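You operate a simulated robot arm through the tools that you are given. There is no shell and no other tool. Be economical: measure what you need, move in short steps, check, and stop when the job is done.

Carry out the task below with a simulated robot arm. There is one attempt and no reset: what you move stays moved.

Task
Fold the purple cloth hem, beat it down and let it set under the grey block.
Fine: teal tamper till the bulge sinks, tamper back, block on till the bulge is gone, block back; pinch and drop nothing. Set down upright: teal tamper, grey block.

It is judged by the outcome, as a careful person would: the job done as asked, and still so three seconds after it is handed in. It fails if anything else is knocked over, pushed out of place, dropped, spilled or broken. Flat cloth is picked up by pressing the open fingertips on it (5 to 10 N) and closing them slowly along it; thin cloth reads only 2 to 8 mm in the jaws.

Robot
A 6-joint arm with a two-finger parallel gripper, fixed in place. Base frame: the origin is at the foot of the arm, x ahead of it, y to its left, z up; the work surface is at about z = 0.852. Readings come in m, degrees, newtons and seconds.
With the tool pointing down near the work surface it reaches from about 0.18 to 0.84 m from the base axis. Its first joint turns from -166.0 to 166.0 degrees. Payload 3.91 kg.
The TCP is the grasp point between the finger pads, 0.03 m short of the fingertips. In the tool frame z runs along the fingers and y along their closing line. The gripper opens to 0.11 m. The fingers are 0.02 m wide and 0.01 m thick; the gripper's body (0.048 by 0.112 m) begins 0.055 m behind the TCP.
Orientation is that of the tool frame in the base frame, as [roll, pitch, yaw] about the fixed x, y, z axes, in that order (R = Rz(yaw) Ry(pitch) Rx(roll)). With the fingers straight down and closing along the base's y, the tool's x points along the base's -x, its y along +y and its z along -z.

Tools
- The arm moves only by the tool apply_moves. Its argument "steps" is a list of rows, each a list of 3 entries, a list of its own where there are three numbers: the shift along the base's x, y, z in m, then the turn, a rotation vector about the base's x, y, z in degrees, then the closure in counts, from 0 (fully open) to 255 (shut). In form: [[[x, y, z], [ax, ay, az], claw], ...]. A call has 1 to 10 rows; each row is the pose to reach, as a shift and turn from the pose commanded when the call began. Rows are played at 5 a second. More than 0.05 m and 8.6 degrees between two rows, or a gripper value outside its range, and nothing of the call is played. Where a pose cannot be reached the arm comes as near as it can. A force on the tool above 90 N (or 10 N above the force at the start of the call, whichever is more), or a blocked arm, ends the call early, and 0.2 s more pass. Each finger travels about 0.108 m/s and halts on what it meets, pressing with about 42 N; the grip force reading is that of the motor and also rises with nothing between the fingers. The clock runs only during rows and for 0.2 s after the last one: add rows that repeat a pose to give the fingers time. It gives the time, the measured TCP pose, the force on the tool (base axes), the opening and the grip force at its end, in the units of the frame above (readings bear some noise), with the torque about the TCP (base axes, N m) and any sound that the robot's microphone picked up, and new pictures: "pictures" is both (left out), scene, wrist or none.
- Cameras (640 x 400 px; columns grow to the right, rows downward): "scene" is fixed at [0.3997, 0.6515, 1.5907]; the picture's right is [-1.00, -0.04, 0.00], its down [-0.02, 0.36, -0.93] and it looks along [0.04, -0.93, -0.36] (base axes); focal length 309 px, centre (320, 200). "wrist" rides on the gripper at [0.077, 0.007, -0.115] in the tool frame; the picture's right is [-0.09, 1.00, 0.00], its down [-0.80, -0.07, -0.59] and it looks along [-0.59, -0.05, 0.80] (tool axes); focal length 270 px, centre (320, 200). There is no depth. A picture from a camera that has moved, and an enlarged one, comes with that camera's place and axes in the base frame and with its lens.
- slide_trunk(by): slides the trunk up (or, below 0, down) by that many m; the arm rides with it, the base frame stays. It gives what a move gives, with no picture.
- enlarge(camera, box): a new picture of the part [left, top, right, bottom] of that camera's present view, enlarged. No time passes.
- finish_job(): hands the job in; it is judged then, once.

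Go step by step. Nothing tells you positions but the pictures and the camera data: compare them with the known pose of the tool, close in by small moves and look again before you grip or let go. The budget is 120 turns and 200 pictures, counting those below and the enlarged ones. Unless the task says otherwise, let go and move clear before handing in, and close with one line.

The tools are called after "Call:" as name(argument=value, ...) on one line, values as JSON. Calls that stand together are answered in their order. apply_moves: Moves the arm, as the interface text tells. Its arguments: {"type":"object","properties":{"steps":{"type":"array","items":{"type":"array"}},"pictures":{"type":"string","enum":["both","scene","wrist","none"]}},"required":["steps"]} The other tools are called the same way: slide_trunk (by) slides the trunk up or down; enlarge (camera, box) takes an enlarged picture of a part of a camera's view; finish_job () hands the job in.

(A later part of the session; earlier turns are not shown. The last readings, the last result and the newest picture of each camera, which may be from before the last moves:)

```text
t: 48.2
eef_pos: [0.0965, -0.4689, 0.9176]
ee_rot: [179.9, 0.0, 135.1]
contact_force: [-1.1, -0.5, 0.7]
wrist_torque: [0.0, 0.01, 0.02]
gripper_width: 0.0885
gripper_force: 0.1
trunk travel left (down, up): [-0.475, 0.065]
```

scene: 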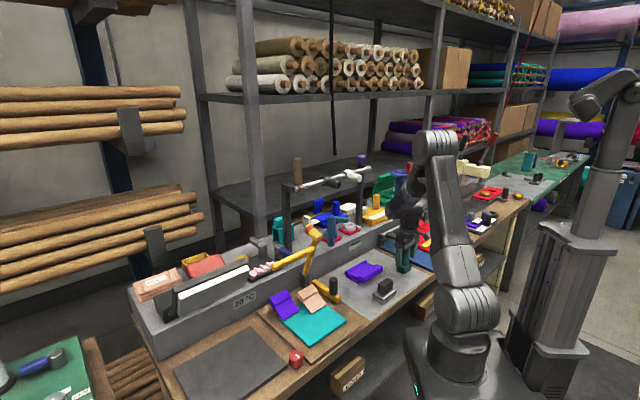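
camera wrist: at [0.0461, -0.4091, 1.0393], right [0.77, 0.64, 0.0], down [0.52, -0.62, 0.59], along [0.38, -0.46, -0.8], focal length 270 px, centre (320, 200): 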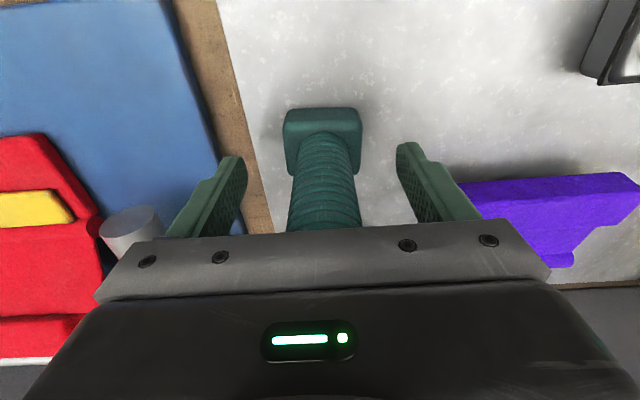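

Call:
apply_moves(steps=[[[0, 0, 0], [0, 0, 0], 100], [[0, 0, 0], [0, 0, 0], 150], [[0, 0, 0], [0, 0, 0], 200], [[0, 0, 0], [0, 0, 0], 255], [[0, 0, 0], [0, 0, 0], 255], [[0, 0, 0.02], [0, 0, 0], 255], [[0, 0, 0.05], [0, 0, 0], 255], [[0, 0, 0.075], [0, 0, 0], 255], [[0, 0, 0.075], [0, 0, 0], 255]])

Call:
enlarge(camera="scene", box=[360, 200, 440, 280])

```text
t: 50.2
eef_pos: [0.0952, -0.47, 0.9919]
ee_rot: [180.0, -0.1, 135.1]
contact_force: [-0.4, 0.1, -1.3]
wrist_torque: [0.0, 0.02, 0.02]
gripper_width: 0.0308
gripper_force: 41.7
trunk travel left (down, up): [-0.475, 0.065]
camera wrist: at [0.0456, -0.4096, 1.1068], right [0.77, 0.64, 0.0], down [0.52, -0.62, 0.59], along [0.38, -0.45, -0.8], focal length 270 px, centre (320, 200)
```

scene: 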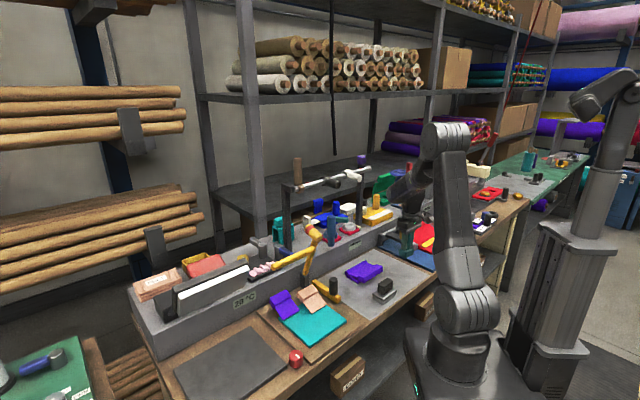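
wrist: 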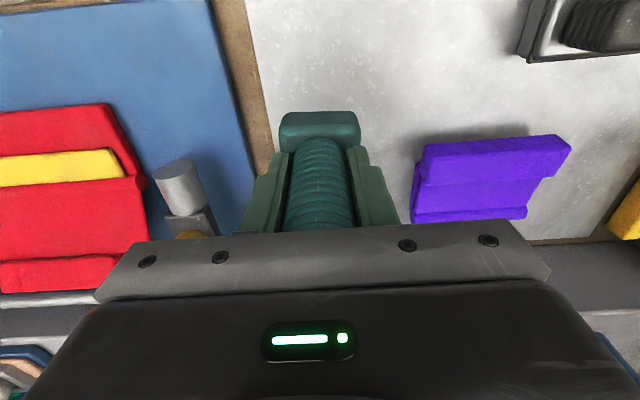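

```text
5.00 times, centred on (400, 240) of scene
camera zoom: at [0.3997, 0.6515, 1.5907], right [-1.0, -0.04, 0.0], down [-0.02, 0.36, -0.93], along [0.04, -0.93, -0.36], focal length 1544 px, centre (-80, 0)
```

zoom: 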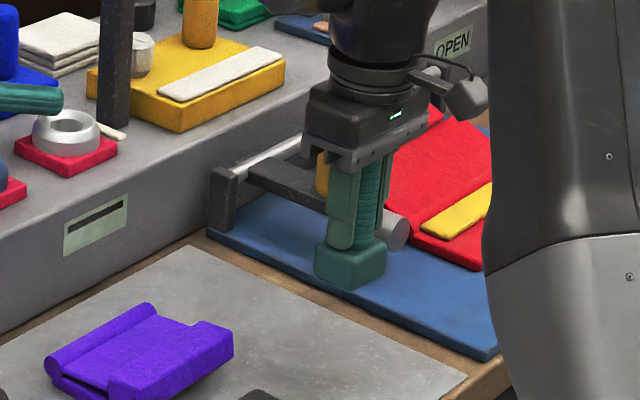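

Solid vertical grip. I carry the tamper to just in front of the bulge's centre line, keeping low and slow near the stand.

Call:
apply_moves(steps=[[[0.03, 0.004, -0.01], [0, 0, 0], 255], [[0.06, 0.008, -0.018], [0, 0, 0], 255], [[0.09, 0.012, -0.018], [0, 0, 0], 255], [[0.12, 0.016, -0.018], [0, 0, 0], 255], [[0.15, 0.02, -0.018], [0, 0, 0], 255], [[0.175, 0.023, -0.018], [0, 0, 0], 255], [[0.175, 0.023, -0.025], [0, 0, 0], 255]])

Call:
enlarge(camera="scene", box=[310, 150, 450, 280])

```text
t: 51.8
eef_pos: [0.2712, -0.4455, 0.9661]
ee_rot: [180.0, 0.0, 135.1]
contact_force: [-0.5, -0.1, -1.5]
wrist_torque: [-0.02, -0.01, 0.02]
gripper_width: 0.0308
gripper_force: 41.4
trunk travel left (down, up): [-0.475, 0.065]
camera wrist: at [0.2214, -0.3852, 1.0819], right [0.77, 0.64, 0.0], down [0.52, -0.62, 0.59], along [0.38, -0.46, -0.8], focal length 270 px, centre (320, 200)
```

scene: 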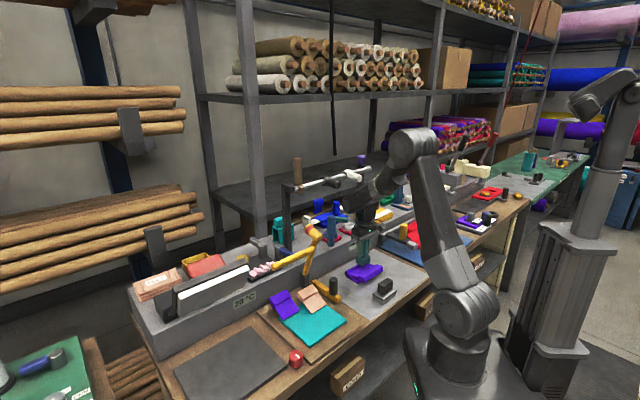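
wrist: 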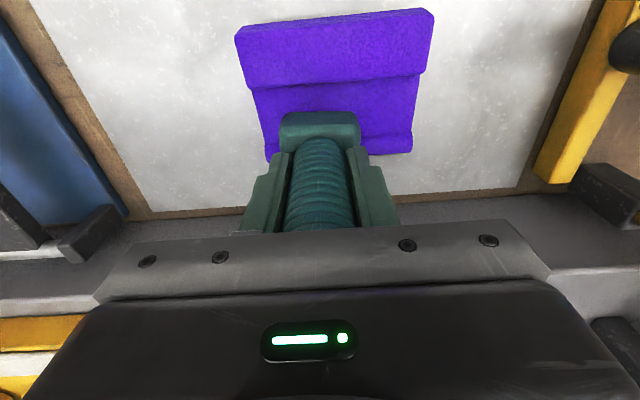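

```text
3.08 times, centred on (380, 215) of scene
camera zoom: at [0.3997, 0.6515, 1.5907], right [-1.0, -0.04, 0.0], down [-0.02, 0.36, -0.93], along [0.04, -0.93, -0.36], focal length 950 px, centre (135, 154)
```

zoom: 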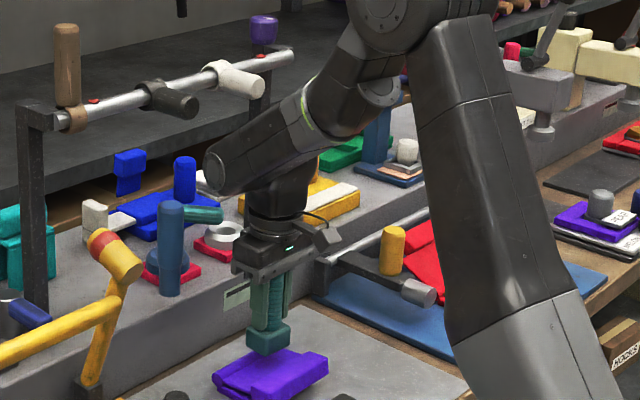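

The knuckle is well below the hammer. I move the last 2 cm and lower to just above the bulge.

Call:
apply_moves(steps=[[[0.01, 0.001, -0.005], [0, 0, 0], 255], [[0.021, 0.001, -0.012], [0, 0, 0], 255], [[0.021, 0.001, -0.016], [0, 0, 0], 255]])

Call:
enlarge(camera="scene", box=[330, 220, 410, 280])

```text
t: 52.6
eef_pos: [0.2923, -0.4442, 0.9507]
ee_rot: [-180.0, 0.1, 135.1]
contact_force: [-0.7, 0.4, -0.7]
wrist_torque: [0.02, 0.04, 0.0]
gripper_width: 0.031
gripper_force: 42.2
trunk travel left (down, up): [-0.475, 0.065]
camera wrist: at [0.2425, -0.3847, 1.0656], right [0.77, 0.64, 0.0], down [0.52, -0.62, 0.59], along [0.38, -0.46, -0.8], focal length 270 px, centre (320, 200)
```

scene: 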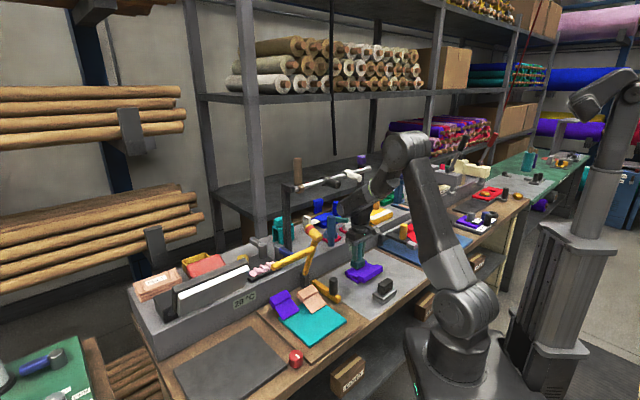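
wrist: 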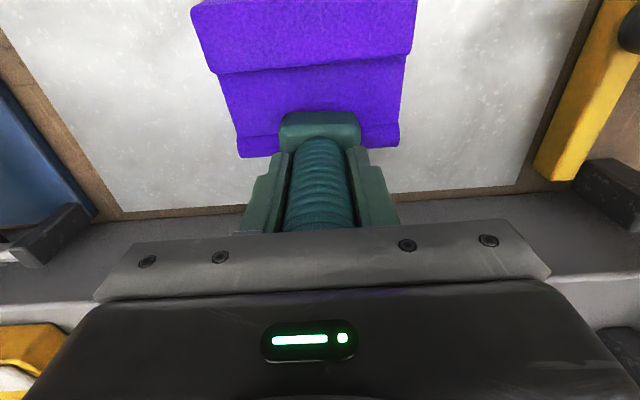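

```text
6.67 times, centred on (370, 250) of scene
camera zoom: at [0.3997, 0.6515, 1.5907], right [-1.0, -0.04, 0.0], down [-0.02, 0.36, -0.93], along [0.04, -0.93, -0.36], focal length 2058 px, centre (-13, -133)
```

zoom: 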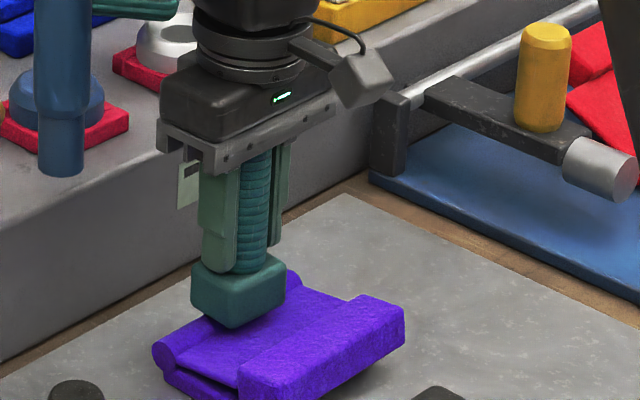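

I strike three times with a dwell and read the force.

Call:
apply_moves(steps=[[[0, 0, 0.015], [0, 0, 0], 255], [[0, 0, -0.011], [0, 0, 0], 255], [[0, 0, -0.011], [0, 0, 0], 255], [[0, 0, 0.015], [0, 0, 0], 255], [[0, 0, -0.011], [0, 0, 0], 255], [[0, 0, -0.011], [0, 0, 0], 255], [[0, 0, 0.015], [0, 0, 0], 255], [[0, 0, -0.011], [0, 0, 0], 255]], pictures="none")

Call:
enlarge(camera="scene", box=[330, 220, 410, 280])

```text
t: 54.4
eef_pos: [0.2915, -0.4439, 0.9436]
ee_rot: [-179.9, 0.4, 135.0]
contact_force: [1.2, 1.9, 22.8]
wrist_torque: [0.14, 0.66, -0.01]
gripper_width: 0.0309
gripper_force: 41.7
trunk travel left (down, up): [-0.475, 0.065]
```

```text
6.67 times, centred on (370, 250) of scene
camera zoom: at [0.3997, 0.6515, 1.5907], right [-1.0, -0.04, 0.0], down [-0.02, 0.36, -0.93], along [0.04, -0.93, -0.36], focal length 2058 px, centre (-13, -133)
```

zoom: 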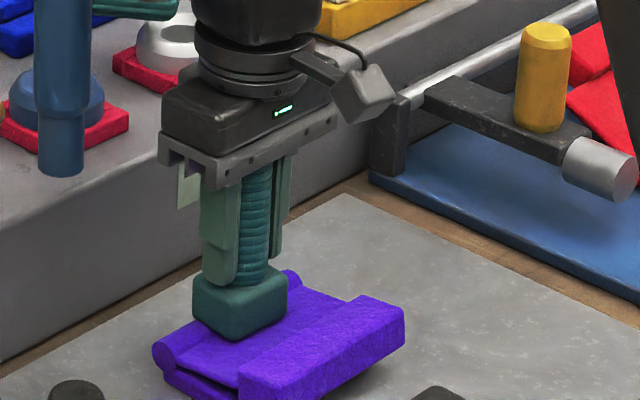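

Contact is solid now at about 23 N. I increase the blows toward about 60 N.

Call:
apply_moves(steps=[[[0, 0, 0.03], [0, 0, 0], 255], [[0, 0, -0.003], [0, 0, 0], 255], [[0, 0, -0.003], [0, 0, 0], 255], [[0, 0, 0.03], [0, 0, 0], 255], [[0, 0, -0.004], [0, 0, 0], 255], [[0, 0, -0.004], [0, 0, 0], 255], [[0, 0, 0.03], [0, 0, 0], 255], [[0, 0, -0.004], [0, 0, 0], 255], [[0, 0, -0.004], [0, 0, 0], 255]], pictures="none")

Call:
enlarge(camera="scene", box=[330, 220, 410, 280])

```text
t: 56.4
eef_pos: [0.291, -0.4441, 0.9413]
ee_rot: [-179.8, 0.4, 135.0]
contact_force: [0.3, 3.7, 49.9]
wrist_torque: [0.56, 1.26, -0.01]
gripper_width: 0.0309
gripper_force: 42.3
trunk travel left (down, up): [-0.475, 0.065]
```

```text
6.67 times, centred on (370, 250) of scene
camera zoom: at [0.3997, 0.6515, 1.5907], right [-1.0, -0.04, 0.0], down [-0.02, 0.36, -0.93], along [0.04, -0.93, -0.36], focal length 2058 px, centre (-13, -133)
```

zoom: 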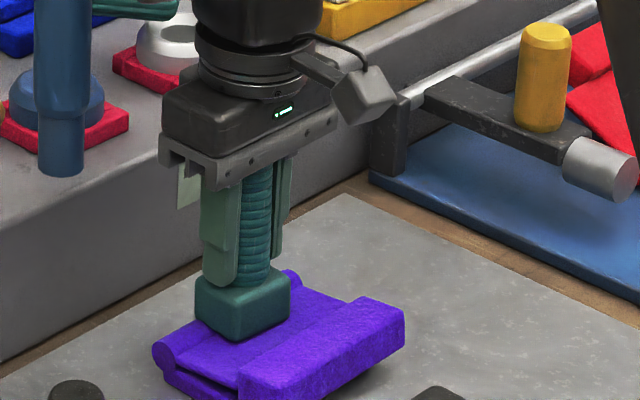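

The torque reading shows that the load is on the tamper's front edge, on the flap rather than the bulge. I lift, lean the tamper 6° and shift it outward so that it bears on the bulge itself.

Call:
apply_moves(steps=[[[0, 0, 0.03], [0, 0, 0], 255], [[0.006, -0.006, 0.03], [-4.2, -4.2, 0], 255], [[0.0112, -0.0112, 0.03], [-4.2, -4.2, 0], 255], [[0.0112, -0.0112, 0.015], [-4.2, -4.2, 0], 255], [[0.0112, -0.0112, 0.01], [-4.2, -4.2, 0], 255]])

Call:
enlarge(camera="scene", box=[330, 220, 410, 280])

Call:
enlarge(camera="wrist", box=[220, 80, 420, 205])

```text
t: 57.6
eef_pos: [0.3033, -0.4552, 0.9462]
ee_rot: [179.9, 5.9, 135.1]
contact_force: [0.5, 1.2, -1.9]
wrist_torque: [-0.02, 0.01, -0.01]
gripper_width: 0.0309
gripper_force: 41.9
trunk travel left (down, up): [-0.475, 0.065]
camera wrist: at [0.2455, -0.3873, 1.0523], right [0.77, 0.64, 0.01], down [0.47, -0.57, 0.67], along [0.44, -0.51, -0.74], focal length 270 px, centre (320, 200)
```

scene: 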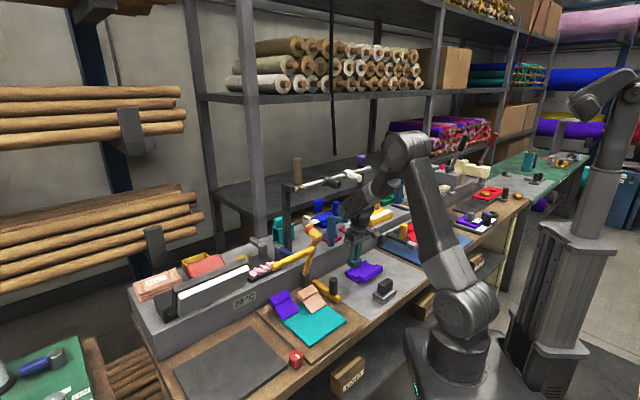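
wrist: 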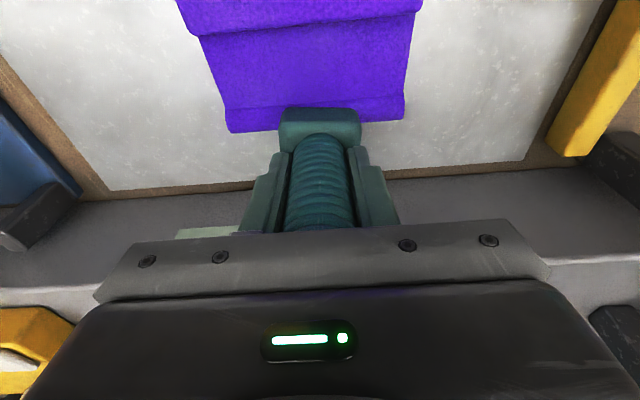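

```text
6.67 times, centred on (370, 250) of scene
camera zoom: at [0.3997, 0.6515, 1.5907], right [-1.0, -0.04, 0.0], down [-0.02, 0.36, -0.93], along [0.04, -0.93, -0.36], focal length 2058 px, centre (-13, -133)
```

zoom: 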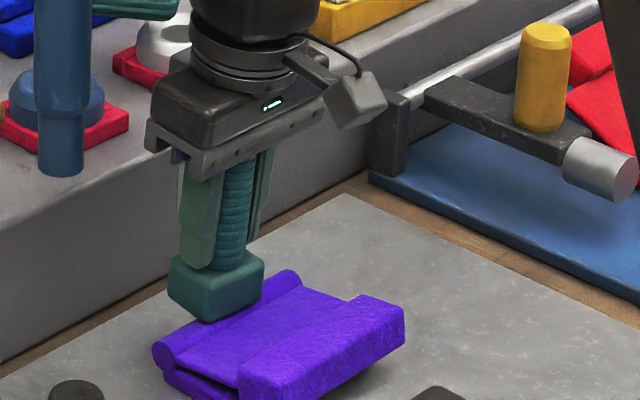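

```text
3.20 times, centred on (320, 142) of wrist
camera zoom: at [0.2455, -0.3873, 1.0523], right [0.77, 0.64, 0.01], down [0.47, -0.57, 0.67], along [0.44, -0.51, -0.74], focal length 865 px, centre (320, 384)
```

zoom: 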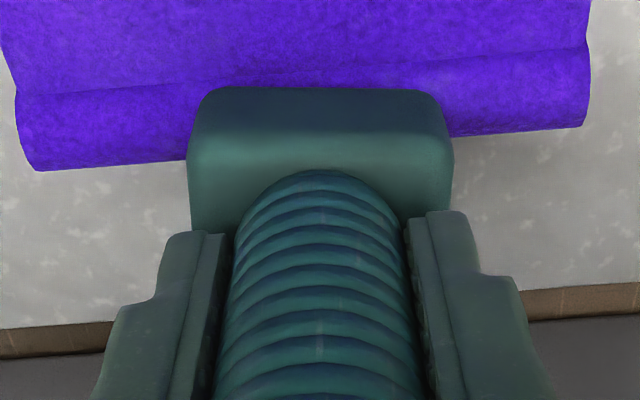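

Now the tamper's lower edge sits right over the bulge. I strike.

Call:
apply_moves(steps=[[[0, 0, -0.004], [0, 0, 0], 255], [[0, 0, -0.008], [0, 0, 0], 255], [[0, 0, -0.01], [0, 0, 0], 255]], pictures="none")

```text
t: 58.4
eef_pos: [0.3027, -0.4557, 0.9419]
ee_rot: [-179.8, 6.5, 135.3]
contact_force: [-1.7, 1.1, 51.8]
wrist_torque: [-0.15, 1.65, -0.03]
gripper_width: 0.0308
gripper_force: 41.8
trunk travel left (down, up): [-0.475, 0.065]
```

That is a stiff contact on the bulge (52 N at n ≈ 0.52). I repeat the blows here.

Call:
apply_moves(steps=[[[0, 0, 0.025], [0, 0, 0], 255], [[0, 0, 0], [0, 0, 0], 255], [[0, 0, 0.025], [0, 0, 0], 255], [[0, 0, 0], [0, 0, 0], 255], [[0, 0, 0.025], [0, 0, 0], 255], [[0, 0, 0], [0, 0, 0], 255], [[0, 0, 0.025], [0, 0, 0], 255], [[0, 0, 0], [0, 0, 0], 255], [[0, 0, 0], [0, 0, 0], 255]], pictures="none")

Call:
enlarge(camera="scene", box=[330, 230, 410, 280])

```text
t: 60.4
eef_pos: [0.3038, -0.4529, 0.9412]
ee_rot: [-179.9, 6.6, 135.2]
contact_force: [-0.2, 2.0, 50.6]
wrist_torque: [-0.05, 1.52, -0.02]
gripper_width: 0.031
gripper_force: 41.9
trunk travel left (down, up): [-0.475, 0.065]
```

```text
8.00 times, centred on (370, 255) of scene
camera zoom: at [0.3997, 0.6515, 1.5907], right [-1.0, -0.04, 0.0], down [-0.02, 0.36, -0.93], along [0.04, -0.93, -0.36], focal length 2470 px, centre (-80, -240)
```

zoom: 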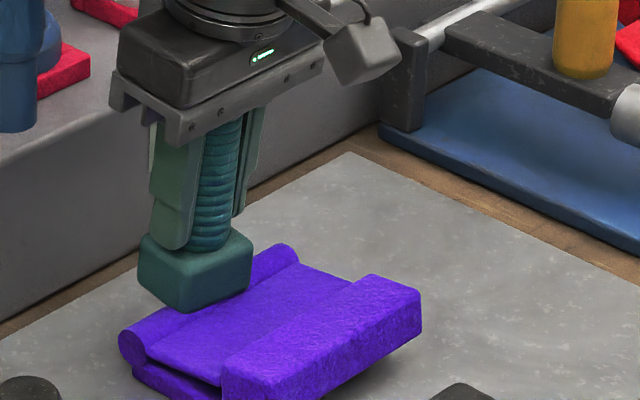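

I lift a little and compare the bulge at high zoom.

Call:
apply_moves(steps=[[[0, 0, 0.02], [0, 0, 0], 255], [[0, 0, 0.035], [0, 0, 0], 255], [[0, 0, 0.035], [0, 0, 0], 255]], pictures="none")

Call:
enlarge(camera="scene", box=[340, 252, 380, 277])

Call:
enlarge(camera="scene", box=[265, 270, 345, 320])

Call:
enlarge(camera="scene", box=[345, 255, 393, 285])

```text
t: 61.2
eef_pos: [0.3038, -0.4549, 0.972]
ee_rot: [-180.0, 5.9, 135.1]
contact_force: [-0.5, -0.2, -0.1]
wrist_torque: [0.0, 0.03, 0.02]
gripper_width: 0.0307
gripper_force: 42.3
trunk travel left (down, up): [-0.475, 0.065]
```

```text
16.00 times, centred on (360, 264) of scene
camera zoom: at [0.3997, 0.6515, 1.5907], right [-1.0, -0.04, 0.0], down [-0.02, 0.36, -0.93], along [0.04, -0.93, -0.36], focal length 4940 px, centre (-320, -832)
```

zoom: 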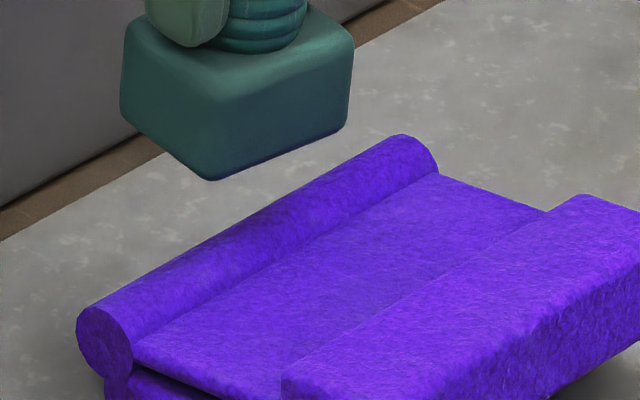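

```text
8.00 times, centred on (305, 295) of scene
camera zoom: at [0.3997, 0.6515, 1.5907], right [-1.0, -0.04, 0.0], down [-0.02, 0.36, -0.93], along [0.04, -0.93, -0.36], focal length 2470 px, centre (440, -560)
```

zoom: 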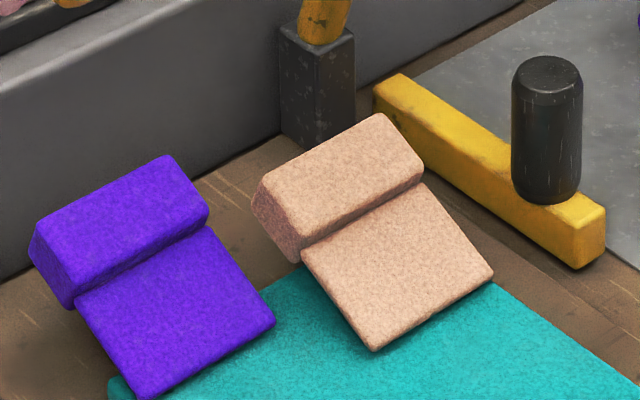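

```text
13.33 times, centred on (369, 270) of scene
camera zoom: at [0.3997, 0.6515, 1.5907], right [-1.0, -0.04, 0.0], down [-0.02, 0.36, -0.93], along [0.04, -0.93, -0.36], focal length 4116 px, centre (-333, -733)
```

zoom: 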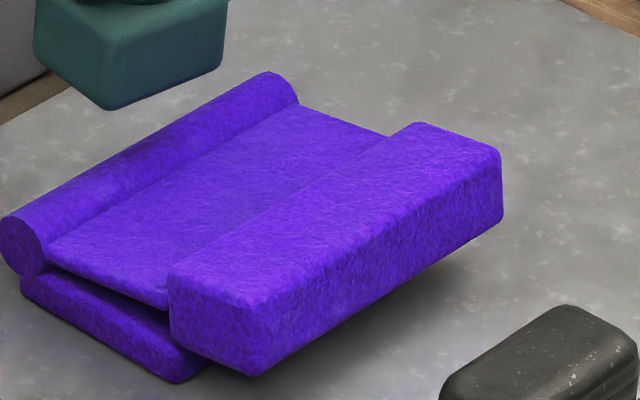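

The flap hangs a little above the slab, riding on the bulge, and nothing has yielded at 50 N. I go back upright over bulge and flap together and beat harder, to about 75 N.

Call:
apply_moves(steps=[[[-0.008, 0.008, 0], [2, 2, 0], 255], [[-0.015, 0.015, 0], [4.2, 4.2, 0], 255], [[-0.015, 0.015, -0.02], [4.2, 4.2, 0], 255], [[-0.015, 0.015, -0.037], [4.2, 4.2, 0], 255], [[-0.015, 0.015, -0.037], [4.2, 4.2, 0], 255]], pictures="none")

Call:
enlarge(camera="scene", box=[345, 240, 393, 285])

```text
t: 62.4
eef_pos: [0.2885, -0.4392, 0.9419]
ee_rot: [-179.5, 1.0, 135.3]
contact_force: [-3.1, 12.0, 36.7]
wrist_torque: [1.14, 1.19, -0.04]
gripper_width: 0.0307
gripper_force: 42.1
trunk travel left (down, up): [-0.475, 0.065]
stopped in row 5: the force on the tool passed its limit at 105 N (the readings are from after the stop); the commanded pose is now the measured one
```

```text
8.89 times, centred on (369, 262) of scene
camera zoom: at [0.3997, 0.6515, 1.5907], right [-1.0, -0.04, 0.0], down [-0.02, 0.36, -0.93], along [0.04, -0.93, -0.36], focal length 2744 px, centre (-116, -356)
```

zoom: 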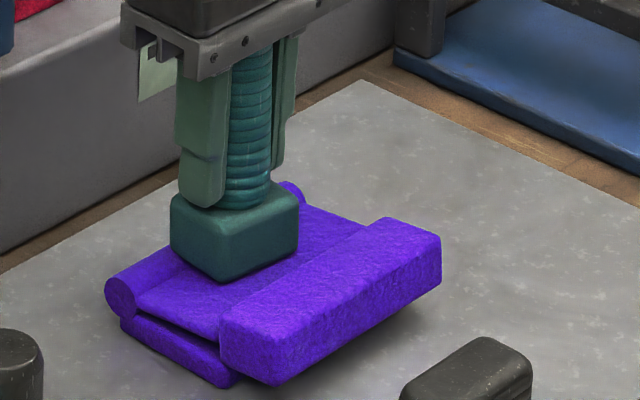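

Even a 105 N peak doesn't move the flap, and the load is again on the flap, so the bulge itself isn't being hit. I shift further outward with a slight lean so that only the bulge is struck.

Call:
apply_moves(steps=[[[0, 0, 0.025], [0, 0, 0], 255], [[0.008, -0.008, 0.03], [-3, -3, 0], 255], [[0.0165, -0.0165, 0.03], [-5.2, -5.2, 0], 255], [[0.0165, -0.0165, 0.015], [-5.2, -5.2, 0], 255], [[0.0165, -0.0165, 0.006], [-5.2, -5.2, 0], 255], [[0.0165, -0.0165, 0.003], [-5.2, -5.2, 0], 255]])

Call:
enlarge(camera="wrist", box=[220, 80, 420, 205])

Call:
enlarge(camera="scene", box=[345, 240, 393, 285])

```text
t: 63.8
eef_pos: [0.3061, -0.4586, 0.9433]
ee_rot: [-179.6, 8.2, 135.2]
contact_force: [1.6, 1.1, 7.5]
wrist_torque: [0.07, 0.13, 0.0]
gripper_width: 0.0306
gripper_force: 41.8
trunk travel left (down, up): [-0.475, 0.065]
camera wrist: at [0.2457, -0.3885, 1.0451], right [0.76, 0.65, 0.01], down [0.46, -0.55, 0.7], along [0.46, -0.53, -0.71], focal length 270 px, centre (320, 200)
```

scene: 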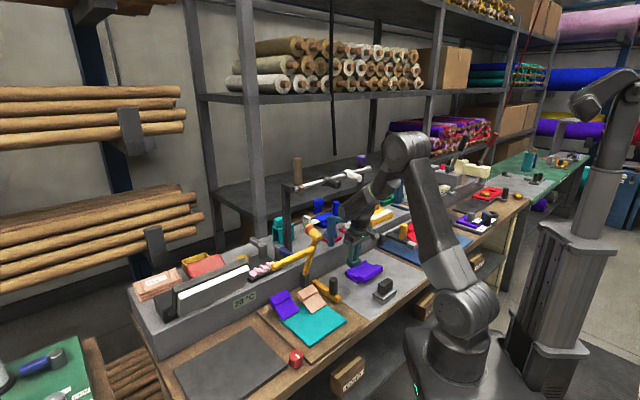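
wrist: 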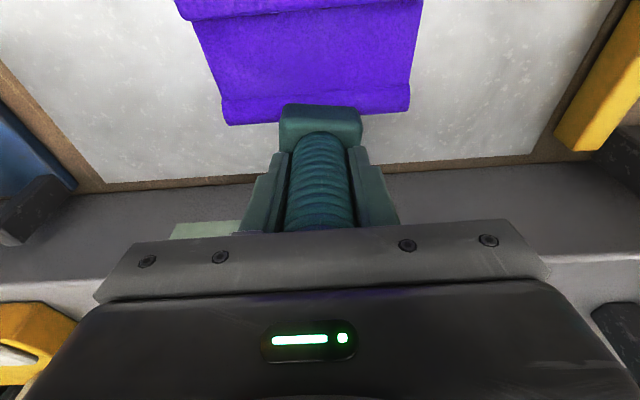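

```text
3.20 times, centred on (320, 142) of wrist
camera zoom: at [0.2457, -0.3885, 1.0451], right [0.76, 0.65, 0.01], down [0.46, -0.55, 0.7], along [0.46, -0.53, -0.71], focal length 865 px, centre (320, 384)
```

zoom: 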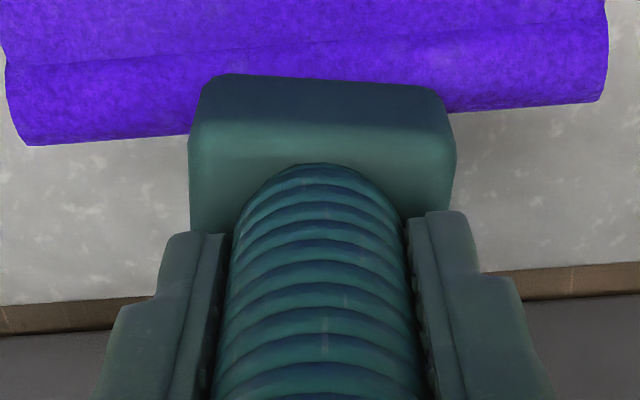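

```text
8.89 times, centred on (369, 262) of scene
camera zoom: at [0.3997, 0.6515, 1.5907], right [-1.0, -0.04, 0.0], down [-0.02, 0.36, -0.93], along [0.04, -0.93, -0.36], focal length 2744 px, centre (-116, -356)
```

zoom: 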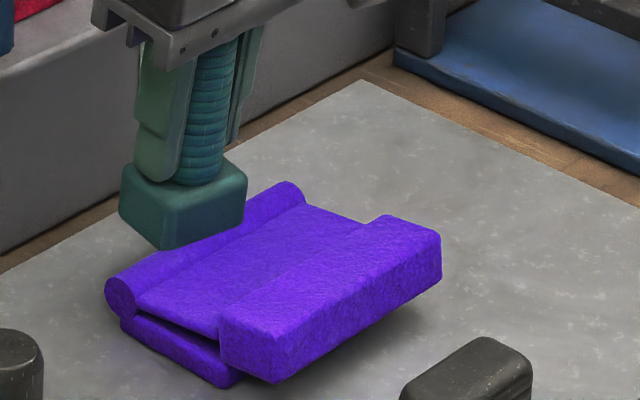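

Now the tamper touches only the bulge (7.5 N). I strike here with dwell.

Call:
apply_moves(steps=[[[0, 0, 0.025], [0, 0, 0], 255], [[0, 0, -0.003], [0, 0, 0], 255], [[0, 0, -0.003], [0, 0, 0], 255], [[0, 0, 0.025], [0, 0, 0], 255], [[0, 0, -0.003], [0, 0, 0], 255], [[0, 0, -0.003], [0, 0, 0], 255], [[0, 0, 0.025], [0, 0, 0], 255], [[0, 0, -0.003], [0, 0, 0], 255], [[0, 0, -0.003], [0, 0, 0], 255]], pictures="none")

Call:
enlarge(camera="scene", box=[345, 240, 393, 285])

```text
t: 65.8
eef_pos: [0.3072, -0.4585, 0.9423]
ee_rot: [-179.6, 8.4, 135.3]
contact_force: [1.2, 0.4, 26.9]
wrist_torque: [-0.07, 0.82, 0.01]
gripper_width: 0.0304
gripper_force: 42.2
trunk travel left (down, up): [-0.475, 0.065]
```

```text
8.89 times, centred on (369, 262) of scene
camera zoom: at [0.3997, 0.6515, 1.5907], right [-1.0, -0.04, 0.0], down [-0.02, 0.36, -0.93], along [0.04, -0.93, -0.36], focal length 2744 px, centre (-116, -356)
```

zoom: 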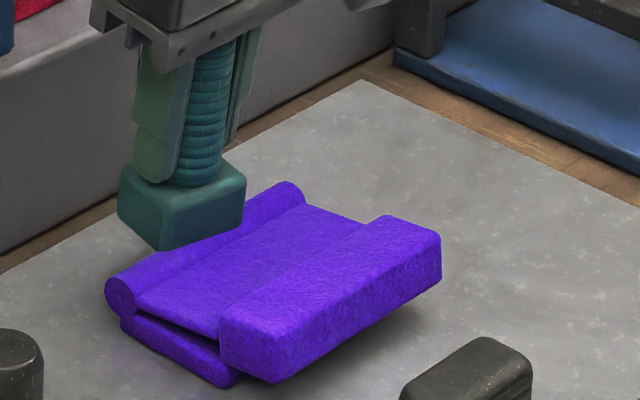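

Still no change; perhaps the blows need real speed. I centre on the bulge, nearly upright, and strike faster (about 0.24 m/s).

Call:
apply_moves(steps=[[[-0.0055, 0.0055, 0.025], [1.5, 1.5, 0], 255], [[-0.011, 0.011, 0.043], [3, 3, 0], 255], [[-0.011, 0.011, 0.043], [3, 3, 0], 255], [[-0.011, 0.011, -0.003], [3, 3, 0], 255], [[-0.011, 0.011, 0.043], [3, 3, 0], 255], [[-0.011, 0.011, -0.003], [3, 3, 0], 255], [[-0.011, 0.011, 0.043], [3, 3, 0], 255], [[-0.011, 0.011, -0.003], [3, 3, 0], 255], [[-0.011, 0.011, 0.03], [3, 3, 0], 255], [[-0.011, 0.011, 0.03], [3, 3, 0], 255]], pictures="none")

Call:
enlarge(camera="scene", box=[345, 240, 393, 285])

```text
t: 68.0
eef_pos: [0.2957, -0.4485, 0.9672]
ee_rot: [-179.7, 3.7, 135.2]
contact_force: [-0.2, -0.7, -1.7]
wrist_torque: [0.02, 0.0, 0.03]
gripper_width: 0.0308
gripper_force: 41.7
trunk travel left (down, up): [-0.475, 0.065]
```

```text
8.89 times, centred on (369, 262) of scene
camera zoom: at [0.3997, 0.6515, 1.5907], right [-1.0, -0.04, 0.0], down [-0.02, 0.36, -0.93], along [0.04, -0.93, -0.36], focal length 2744 px, centre (-116, -356)
```

zoom: 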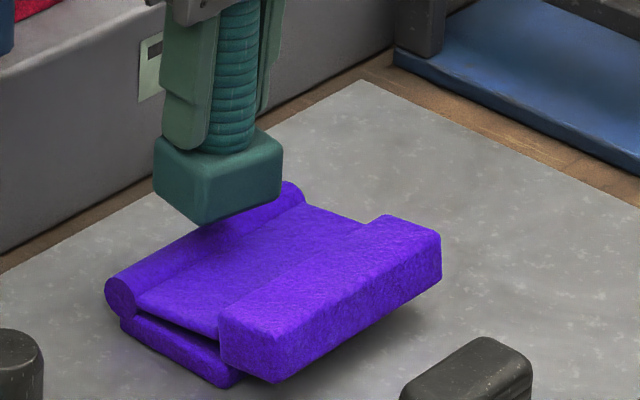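

Still unchanged. The flap is about 10° short of flat, so the fold may not be complete; I press the hem bar down firmly and look at it under load.

Call:
apply_moves(steps=[[[-0.01, 0.01, 0.015], [1.5, 1.5, 0], 255], [[-0.03, 0.03, 0.015], [2.6, 2.6, 0], 255], [[-0.052, 0.052, 0.01], [2.6, 2.6, 0], 255], [[-0.052, 0.052, -0.01], [2.6, 2.6, 0], 255], [[-0.052, 0.052, -0.016], [2.6, 2.6, 0], 255], [[-0.052, 0.052, -0.02], [2.6, 2.6, 0], 255], [[-0.052, 0.052, -0.024], [2.6, 2.6, 0], 255]], pictures="wrist")

Call:
enlarge(camera="scene", box=[345, 240, 393, 285])

```text
t: 69.6
eef_pos: [0.2421, -0.395, 0.9584]
ee_rot: [-179.3, 1.6, 135.4]
contact_force: [-7.3, 12.5, 39.8]
wrist_torque: [1.05, -0.29, 0.35]
gripper_width: 0.0309
gripper_force: 42.0
trunk travel left (down, up): [-0.475, 0.065]
stopped in row 7: the force on the tool passed its limit at 94 N (the readings are from after the stop); the commanded pose is now the measured one
camera wrist: at [0.1907, -0.3325, 1.0707], right [0.76, 0.65, -0.01], down [0.51, -0.6, 0.62], along [0.39, -0.48, -0.79], focal length 270 px, centre (320, 200)
```

wrist: 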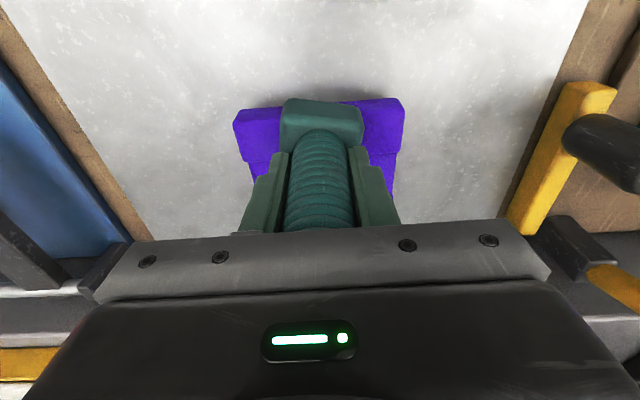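

```text
8.89 times, centred on (369, 262) of scene
camera zoom: at [0.3997, 0.6515, 1.5907], right [-1.0, -0.04, 0.0], down [-0.02, 0.36, -0.93], along [0.04, -0.93, -0.36], focal length 2744 px, centre (-116, -356)
```

zoom: 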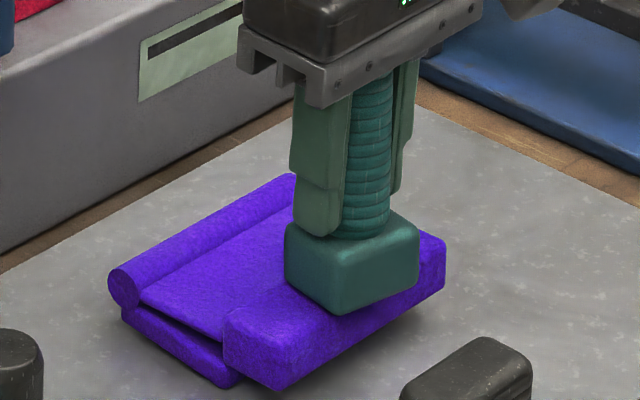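

The fold is at its stop; pressing the bar only tips the cloth, so I leave that. I lift, check the cloth, and return to the bulge-only stance for firmer blows.

Call:
apply_moves(steps=[[[0, 0, 0.02], [0, 0, 0], 255], [[0.01, -0.01, 0.03], [0, 0, 0], 255], [[0.03, -0.03, 0.028], [-1.5, -1.5, 0], 255], [[0.05, -0.05, 0.02], [-3, -3, 0], 255], [[0.064, -0.063, 0.015], [-4.7, -4.7, 0], 255], [[0.064, -0.063, 0.005], [-4.7, -4.7, 0], 255], [[0.064, -0.063, 0.005], [-4.7, -4.7, 0], 255]], pictures="wrist")

Call:
enlarge(camera="scene", box=[345, 240, 393, 285])

```text
t: 71.2
eef_pos: [0.3099, -0.4625, 0.9536]
ee_rot: [-179.5, 7.5, 135.2]
contact_force: [-0.4, 0.2, -1.6]
wrist_torque: [-0.02, 0.0, 0.01]
gripper_width: 0.0307
gripper_force: 41.8
trunk travel left (down, up): [-0.475, 0.065]
camera wrist: at [0.2498, -0.393, 1.0581], right [0.76, 0.65, 0.0], down [0.46, -0.55, 0.69], along [0.45, -0.53, -0.72], focal length 270 px, centre (320, 200)
```

wrist: 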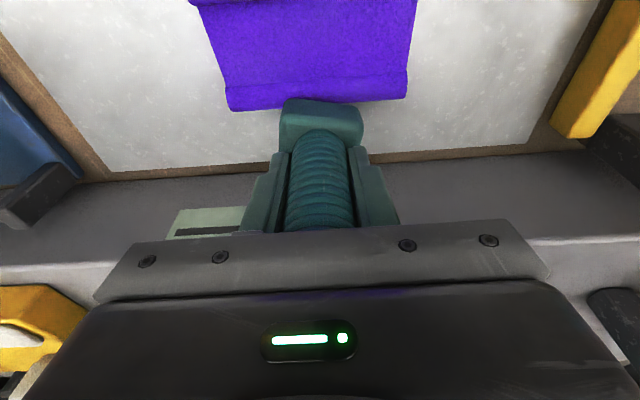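

```text
8.89 times, centred on (369, 262) of scene
camera zoom: at [0.3997, 0.6515, 1.5907], right [-1.0, -0.04, 0.0], down [-0.02, 0.36, -0.93], along [0.04, -0.93, -0.36], focal length 2744 px, centre (-116, -356)
```

zoom: 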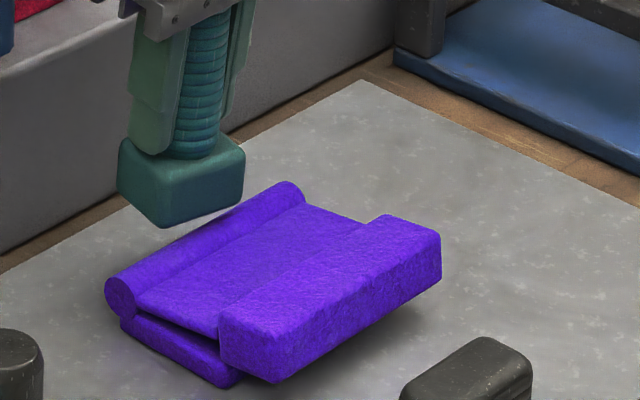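

The cloth is still in place. I centre slightly and give firm bulge-only blows.

Call:
apply_moves(steps=[[[-0.004, 0.004, 0.012], [0, 0, 0], 255], [[-0.004, 0.004, -0.017], [0, 0, 0], 255], [[-0.004, 0.004, -0.017], [0, 0, 0], 255], [[-0.004, 0.004, 0.012], [0, 0, 0], 255], [[-0.004, 0.004, -0.018], [0, 0, 0], 255], [[-0.004, 0.004, -0.018], [0, 0, 0], 255], [[-0.004, 0.004, 0.012], [0, 0, 0], 255], [[-0.004, 0.004, -0.018], [0, 0, 0], 255], [[-0.004, 0.004, -0.018], [0, 0, 0], 255]], pictures="none")

Call:
enlarge(camera="scene", box=[345, 240, 393, 285])

```text
t: 73.2
eef_pos: [0.3043, -0.4585, 0.9417]
ee_rot: [-179.3, 8.1, 135.4]
contact_force: [-2.9, 3.2, 56.0]
wrist_torque: [0.36, 1.95, -0.08]
gripper_width: 0.0305
gripper_force: 42.1
trunk travel left (down, up): [-0.475, 0.065]
```

```text
8.89 times, centred on (369, 262) of scene
camera zoom: at [0.3997, 0.6515, 1.5907], right [-1.0, -0.04, 0.0], down [-0.02, 0.36, -0.93], along [0.04, -0.93, -0.36], focal length 2744 px, centre (-116, -356)
```

zoom: 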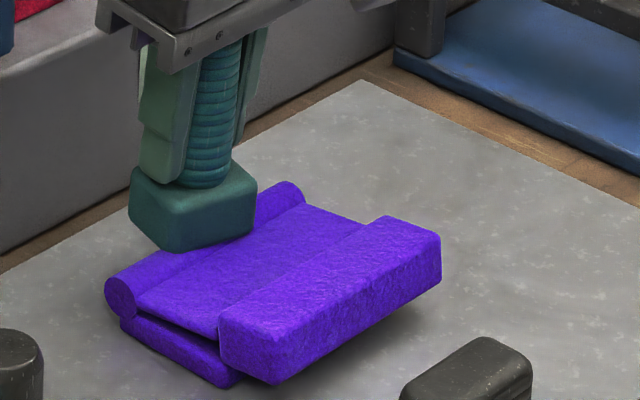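

Force alone isn't showing an effect. I try holding the pressure on the bulge for two seconds.

Call:
apply_moves(steps=[[[0, 0, 0], [0, 0, 0], 255], [[0, 0, 0], [0, 0, 0], 255], [[0, 0, 0], [0, 0, 0], 255], [[0, 0, 0], [0, 0, 0], 255], [[0, 0, 0], [0, 0, 0], 255], [[0, 0, 0], [0, 0, 0], 255], [[0, 0, 0], [0, 0, 0], 255], [[0, 0, 0], [0, 0, 0], 255], [[0, 0, 0], [0, 0, 0], 255], [[0, 0, 0], [0, 0, 0], 255]], pictures="none")

Call:
enlarge(camera="scene", box=[345, 240, 393, 285])

```text
t: 75.4
eef_pos: [0.3046, -0.4591, 0.9408]
ee_rot: [-179.4, 8.3, 135.4]
contact_force: [3.6, -5.2, 63.8]
wrist_torque: [-0.15, 1.78, 0.16]
gripper_width: 0.0305
gripper_force: 42.0
trunk travel left (down, up): [-0.475, 0.065]
```

```text
8.89 times, centred on (369, 262) of scene
camera zoom: at [0.3997, 0.6515, 1.5907], right [-1.0, -0.04, 0.0], down [-0.02, 0.36, -0.93], along [0.04, -0.93, -0.36], focal length 2744 px, centre (-116, -356)
```

zoom: 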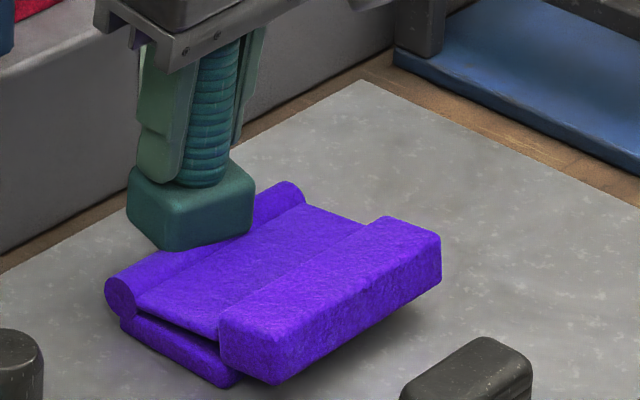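

No effect from holding. Next I test quick blows landing on the bulge itself, with larger lifts.

Call:
apply_moves(steps=[[[0, 0, 0.025], [0, 0, 0], 255], [[0, 0, 0.05], [0, 0, 0], 255], [[0, 0, 0.05], [0, 0, 0], 255], [[0, 0, 0.001], [0, 0, 0], 255], [[0, 0, 0.05], [0, 0, 0], 255], [[0, 0, 0.05], [0, 0, 0], 255], [[0, 0, 0.001], [0, 0, 0], 255], [[0, 0, 0.05], [0, 0, 0], 255], [[0, 0, 0.05], [0, 0, 0], 255], [[0, 0, 0.001], [0, 0, 0], 255]], pictures="none")

Call:
enlarge(camera="scene", box=[345, 240, 393, 285])

```text
t: 77.6
eef_pos: [0.3037, -0.4576, 0.9426]
ee_rot: [-179.4, 7.9, 135.4]
contact_force: [1.5, 1.8, 17.6]
wrist_torque: [0.13, 0.49, -0.03]
gripper_width: 0.0305
gripper_force: 41.8
trunk travel left (down, up): [-0.475, 0.065]
```

```text
8.89 times, centred on (369, 262) of scene
camera zoom: at [0.3997, 0.6515, 1.5907], right [-1.0, -0.04, 0.0], down [-0.02, 0.36, -0.93], along [0.04, -0.93, -0.36], focal length 2744 px, centre (-116, -356)
```

zoom: 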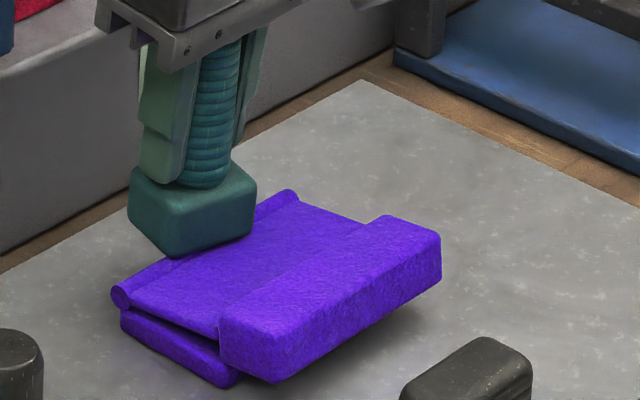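

The bulge has sunk: quick blows on the bulge itself work. I give another set to see whether it goes further.

Call:
apply_moves(steps=[[[0, 0, 0.045], [0, 0, 0], 255], [[0, 0, 0.045], [0, 0, 0], 255], [[0, 0, -0.004], [0, 0, 0], 255], [[0, 0, 0.045], [0, 0, 0], 255], [[0, 0, 0.045], [0, 0, 0], 255], [[0, 0, -0.004], [0, 0, 0], 255], [[0, 0, 0.045], [0, 0, 0], 255], [[0, 0, 0.045], [0, 0, 0], 255]], pictures="none")

Call:
enlarge(camera="scene", box=[345, 240, 393, 285])

```text
t: 79.4
eef_pos: [0.3047, -0.4595, 0.9815]
ee_rot: [-179.5, 7.5, 135.3]
contact_force: [-0.4, 0.4, -0.4]
wrist_torque: [0.03, -0.03, -0.01]
gripper_width: 0.0304
gripper_force: 42.1
trunk travel left (down, up): [-0.475, 0.065]
```

```text
8.89 times, centred on (369, 262) of scene
camera zoom: at [0.3997, 0.6515, 1.5907], right [-1.0, -0.04, 0.0], down [-0.02, 0.36, -0.93], along [0.04, -0.93, -0.36], focal length 2744 px, centre (-116, -356)
```

zoom: 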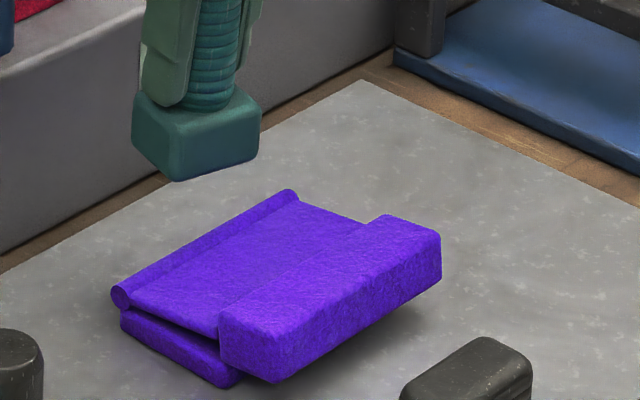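

The bulge has settled at its sunk height. I carry the tamper back to its original spot and straighten the tool on the way.

Call:
apply_moves(steps=[[[-0.03, 0.005, 0], [0, 0, 0], 255], [[-0.06, 0.003, 0.003], [1.5, 1.5, 0], 255], [[-0.095, 0, 0.003], [3, 3, 0], 255], [[-0.13, -0.003, 0.003], [4.5, 4.5, 0], 255], [[-0.165, -0.006, 0.003], [5.3, 5.3, 0], 255], [[-0.195, -0.008, 0.003], [5.3, 5.3, 0], 255], [[-0.209, -0.0095, -0.01], [5.3, 5.3, 0], 255], [[-0.209, -0.0095, -0.045], [5.3, 5.3, 0], 255], [[-0.209, -0.0095, -0.055], [5.3, 5.3, 0], 255], [[-0.209, -0.0095, -0.055], [5.3, 5.3, 0], 255]])

Call:
enlarge(camera="scene", box=[360, 220, 440, 280])

```text
t: 81.6
eef_pos: [0.0961, -0.4684, 0.9267]
ee_rot: [-179.5, 0.0, 135.4]
contact_force: [-0.2, -0.4, -1.3]
wrist_torque: [-0.03, 0.02, 0.03]
gripper_width: 0.0305
gripper_force: 42.0
trunk travel left (down, up): [-0.475, 0.065]
camera wrist: at [0.0468, -0.4071, 1.0418], right [0.76, 0.65, -0.01], down [0.52, -0.61, 0.6], along [0.38, -0.46, -0.8], focal length 270 px, centre (320, 200)
```

scene: 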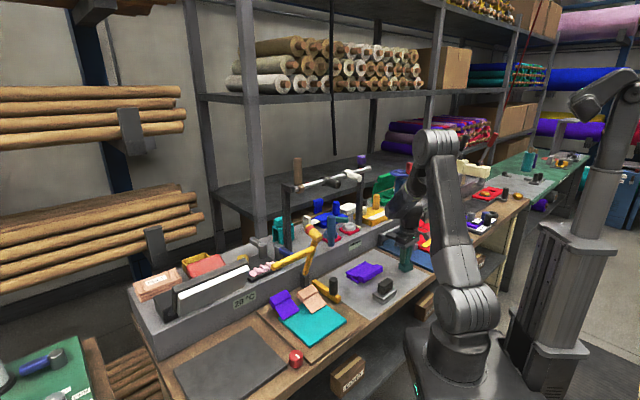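
wrist: 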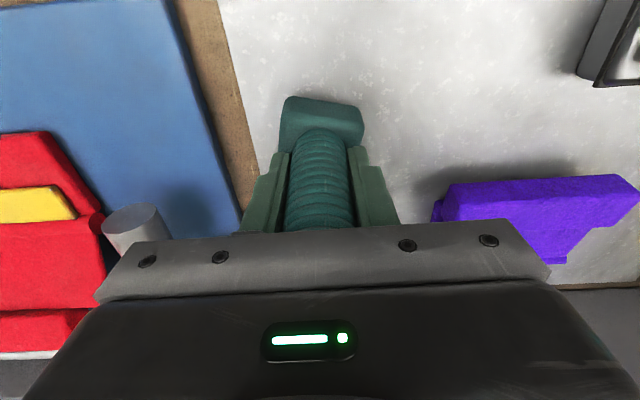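

```text
6.67 times, centred on (400, 250) of scene
camera zoom: at [0.3997, 0.6515, 1.5907], right [-1.0, -0.04, 0.0], down [-0.02, 0.36, -0.93], along [0.04, -0.93, -0.36], focal length 2058 px, centre (-213, -133)
```

zoom: 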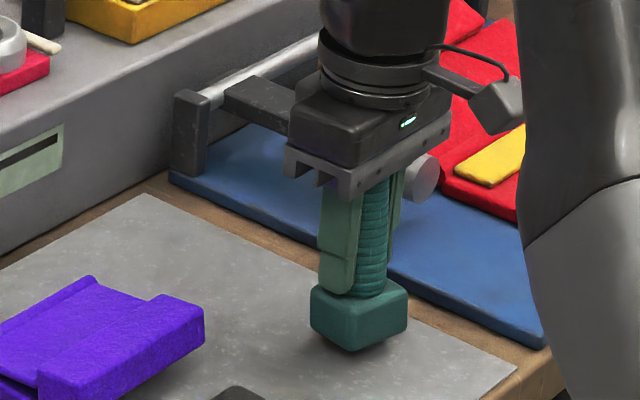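

The tamper is slightly leaned and twisted in the grip. I correct both by about 5° and 7°, then lower it.

Call:
apply_moves(steps=[[[0, 0, 0.003], [-2, -2, 3.5], 255], [[0, 0, 0.003], [-4, -4, 7], 255], [[0, 0, 0.0], [-4, -4, 7], 255], [[0, 0, -0.002], [-4, -4, 7], 255]])

Call:
enlarge(camera="scene", box=[360, 220, 440, 280])

```text
t: 82.6
eef_pos: [0.0961, -0.4683, 0.9253]
ee_rot: [-179.1, 5.7, 142.4]
contact_force: [-0.2, -0.1, -1.2]
wrist_torque: [-0.01, 0.02, -0.02]
gripper_width: 0.0304
gripper_force: 42.3
trunk travel left (down, up): [-0.475, 0.065]
camera wrist: at [0.0318, -0.4075, 1.0321], right [0.68, 0.73, -0.01], down [0.55, -0.5, 0.67], along [0.49, -0.46, -0.74], focal length 270 px, centre (320, 200)
```

scene: 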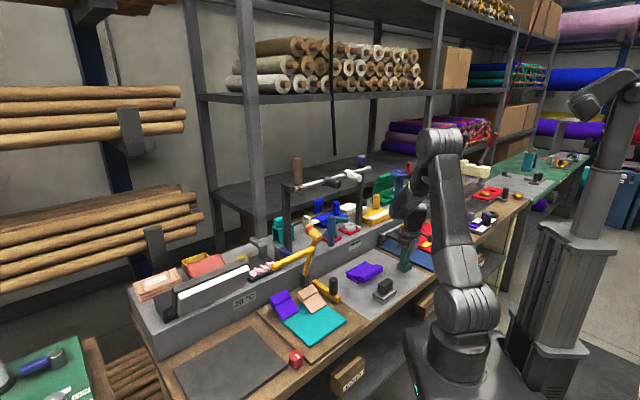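
wrist: 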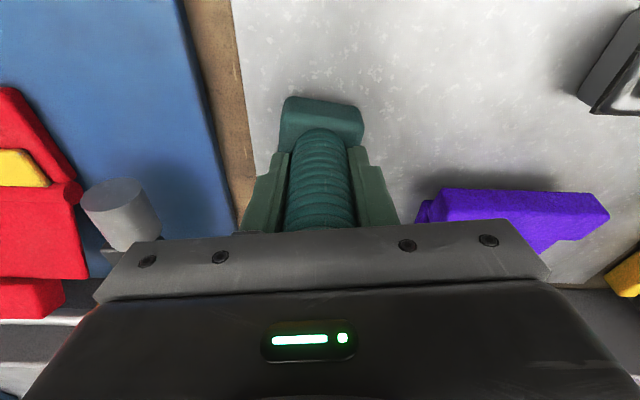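

```text
6.67 times, centred on (400, 250) of scene
camera zoom: at [0.3997, 0.6515, 1.5907], right [-1.0, -0.04, 0.0], down [-0.02, 0.36, -0.93], along [0.04, -0.93, -0.36], focal length 2058 px, centre (-213, -133)
```

zoom: 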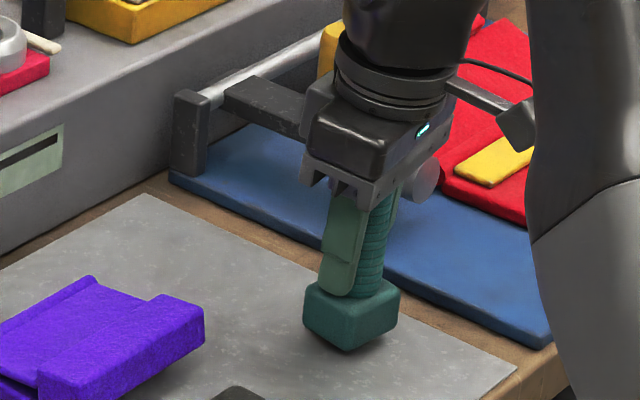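

That over-corrected the lean. I undo most of the tilt, keep the yaw, and lower to touch.

Call:
apply_moves(steps=[[[0, 0, 0.003], [3.5, 3.5, 0], 255], [[0, 0, 0.0], [3.5, 3.5, 0], 255], [[0, 0, -0.004], [3.5, 3.5, 0], 255], [[0, 0, -0.006], [3.5, 3.5, 0], 255]], pictures="none")

Call:
enlarge(camera="scene", box=[360, 220, 440, 280])

```text
t: 83.6
eef_pos: [0.0964, -0.4695, 0.9205]
ee_rot: [-179.8, 0.7, 142.3]
contact_force: [0.0, 0.8, 2.8]
wrist_torque: [0.05, -0.11, 0.03]
gripper_width: 0.0306
gripper_force: 42.0
trunk travel left (down, up): [-0.475, 0.065]
```

```text
6.67 times, centred on (400, 250) of scene
camera zoom: at [0.3997, 0.6515, 1.5907], right [-1.0, -0.04, 0.0], down [-0.02, 0.36, -0.93], along [0.04, -0.93, -0.36], focal length 2058 px, centre (-213, -133)
```

zoom: 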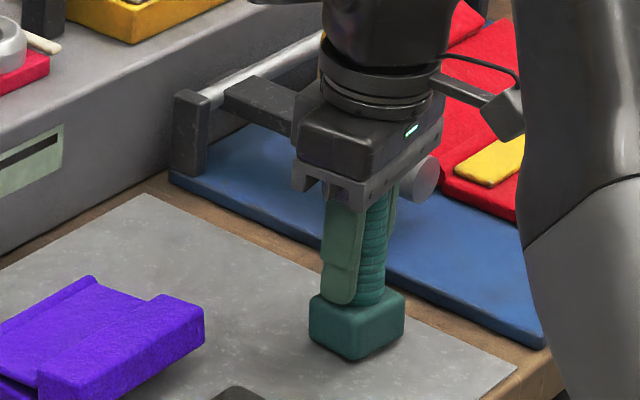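

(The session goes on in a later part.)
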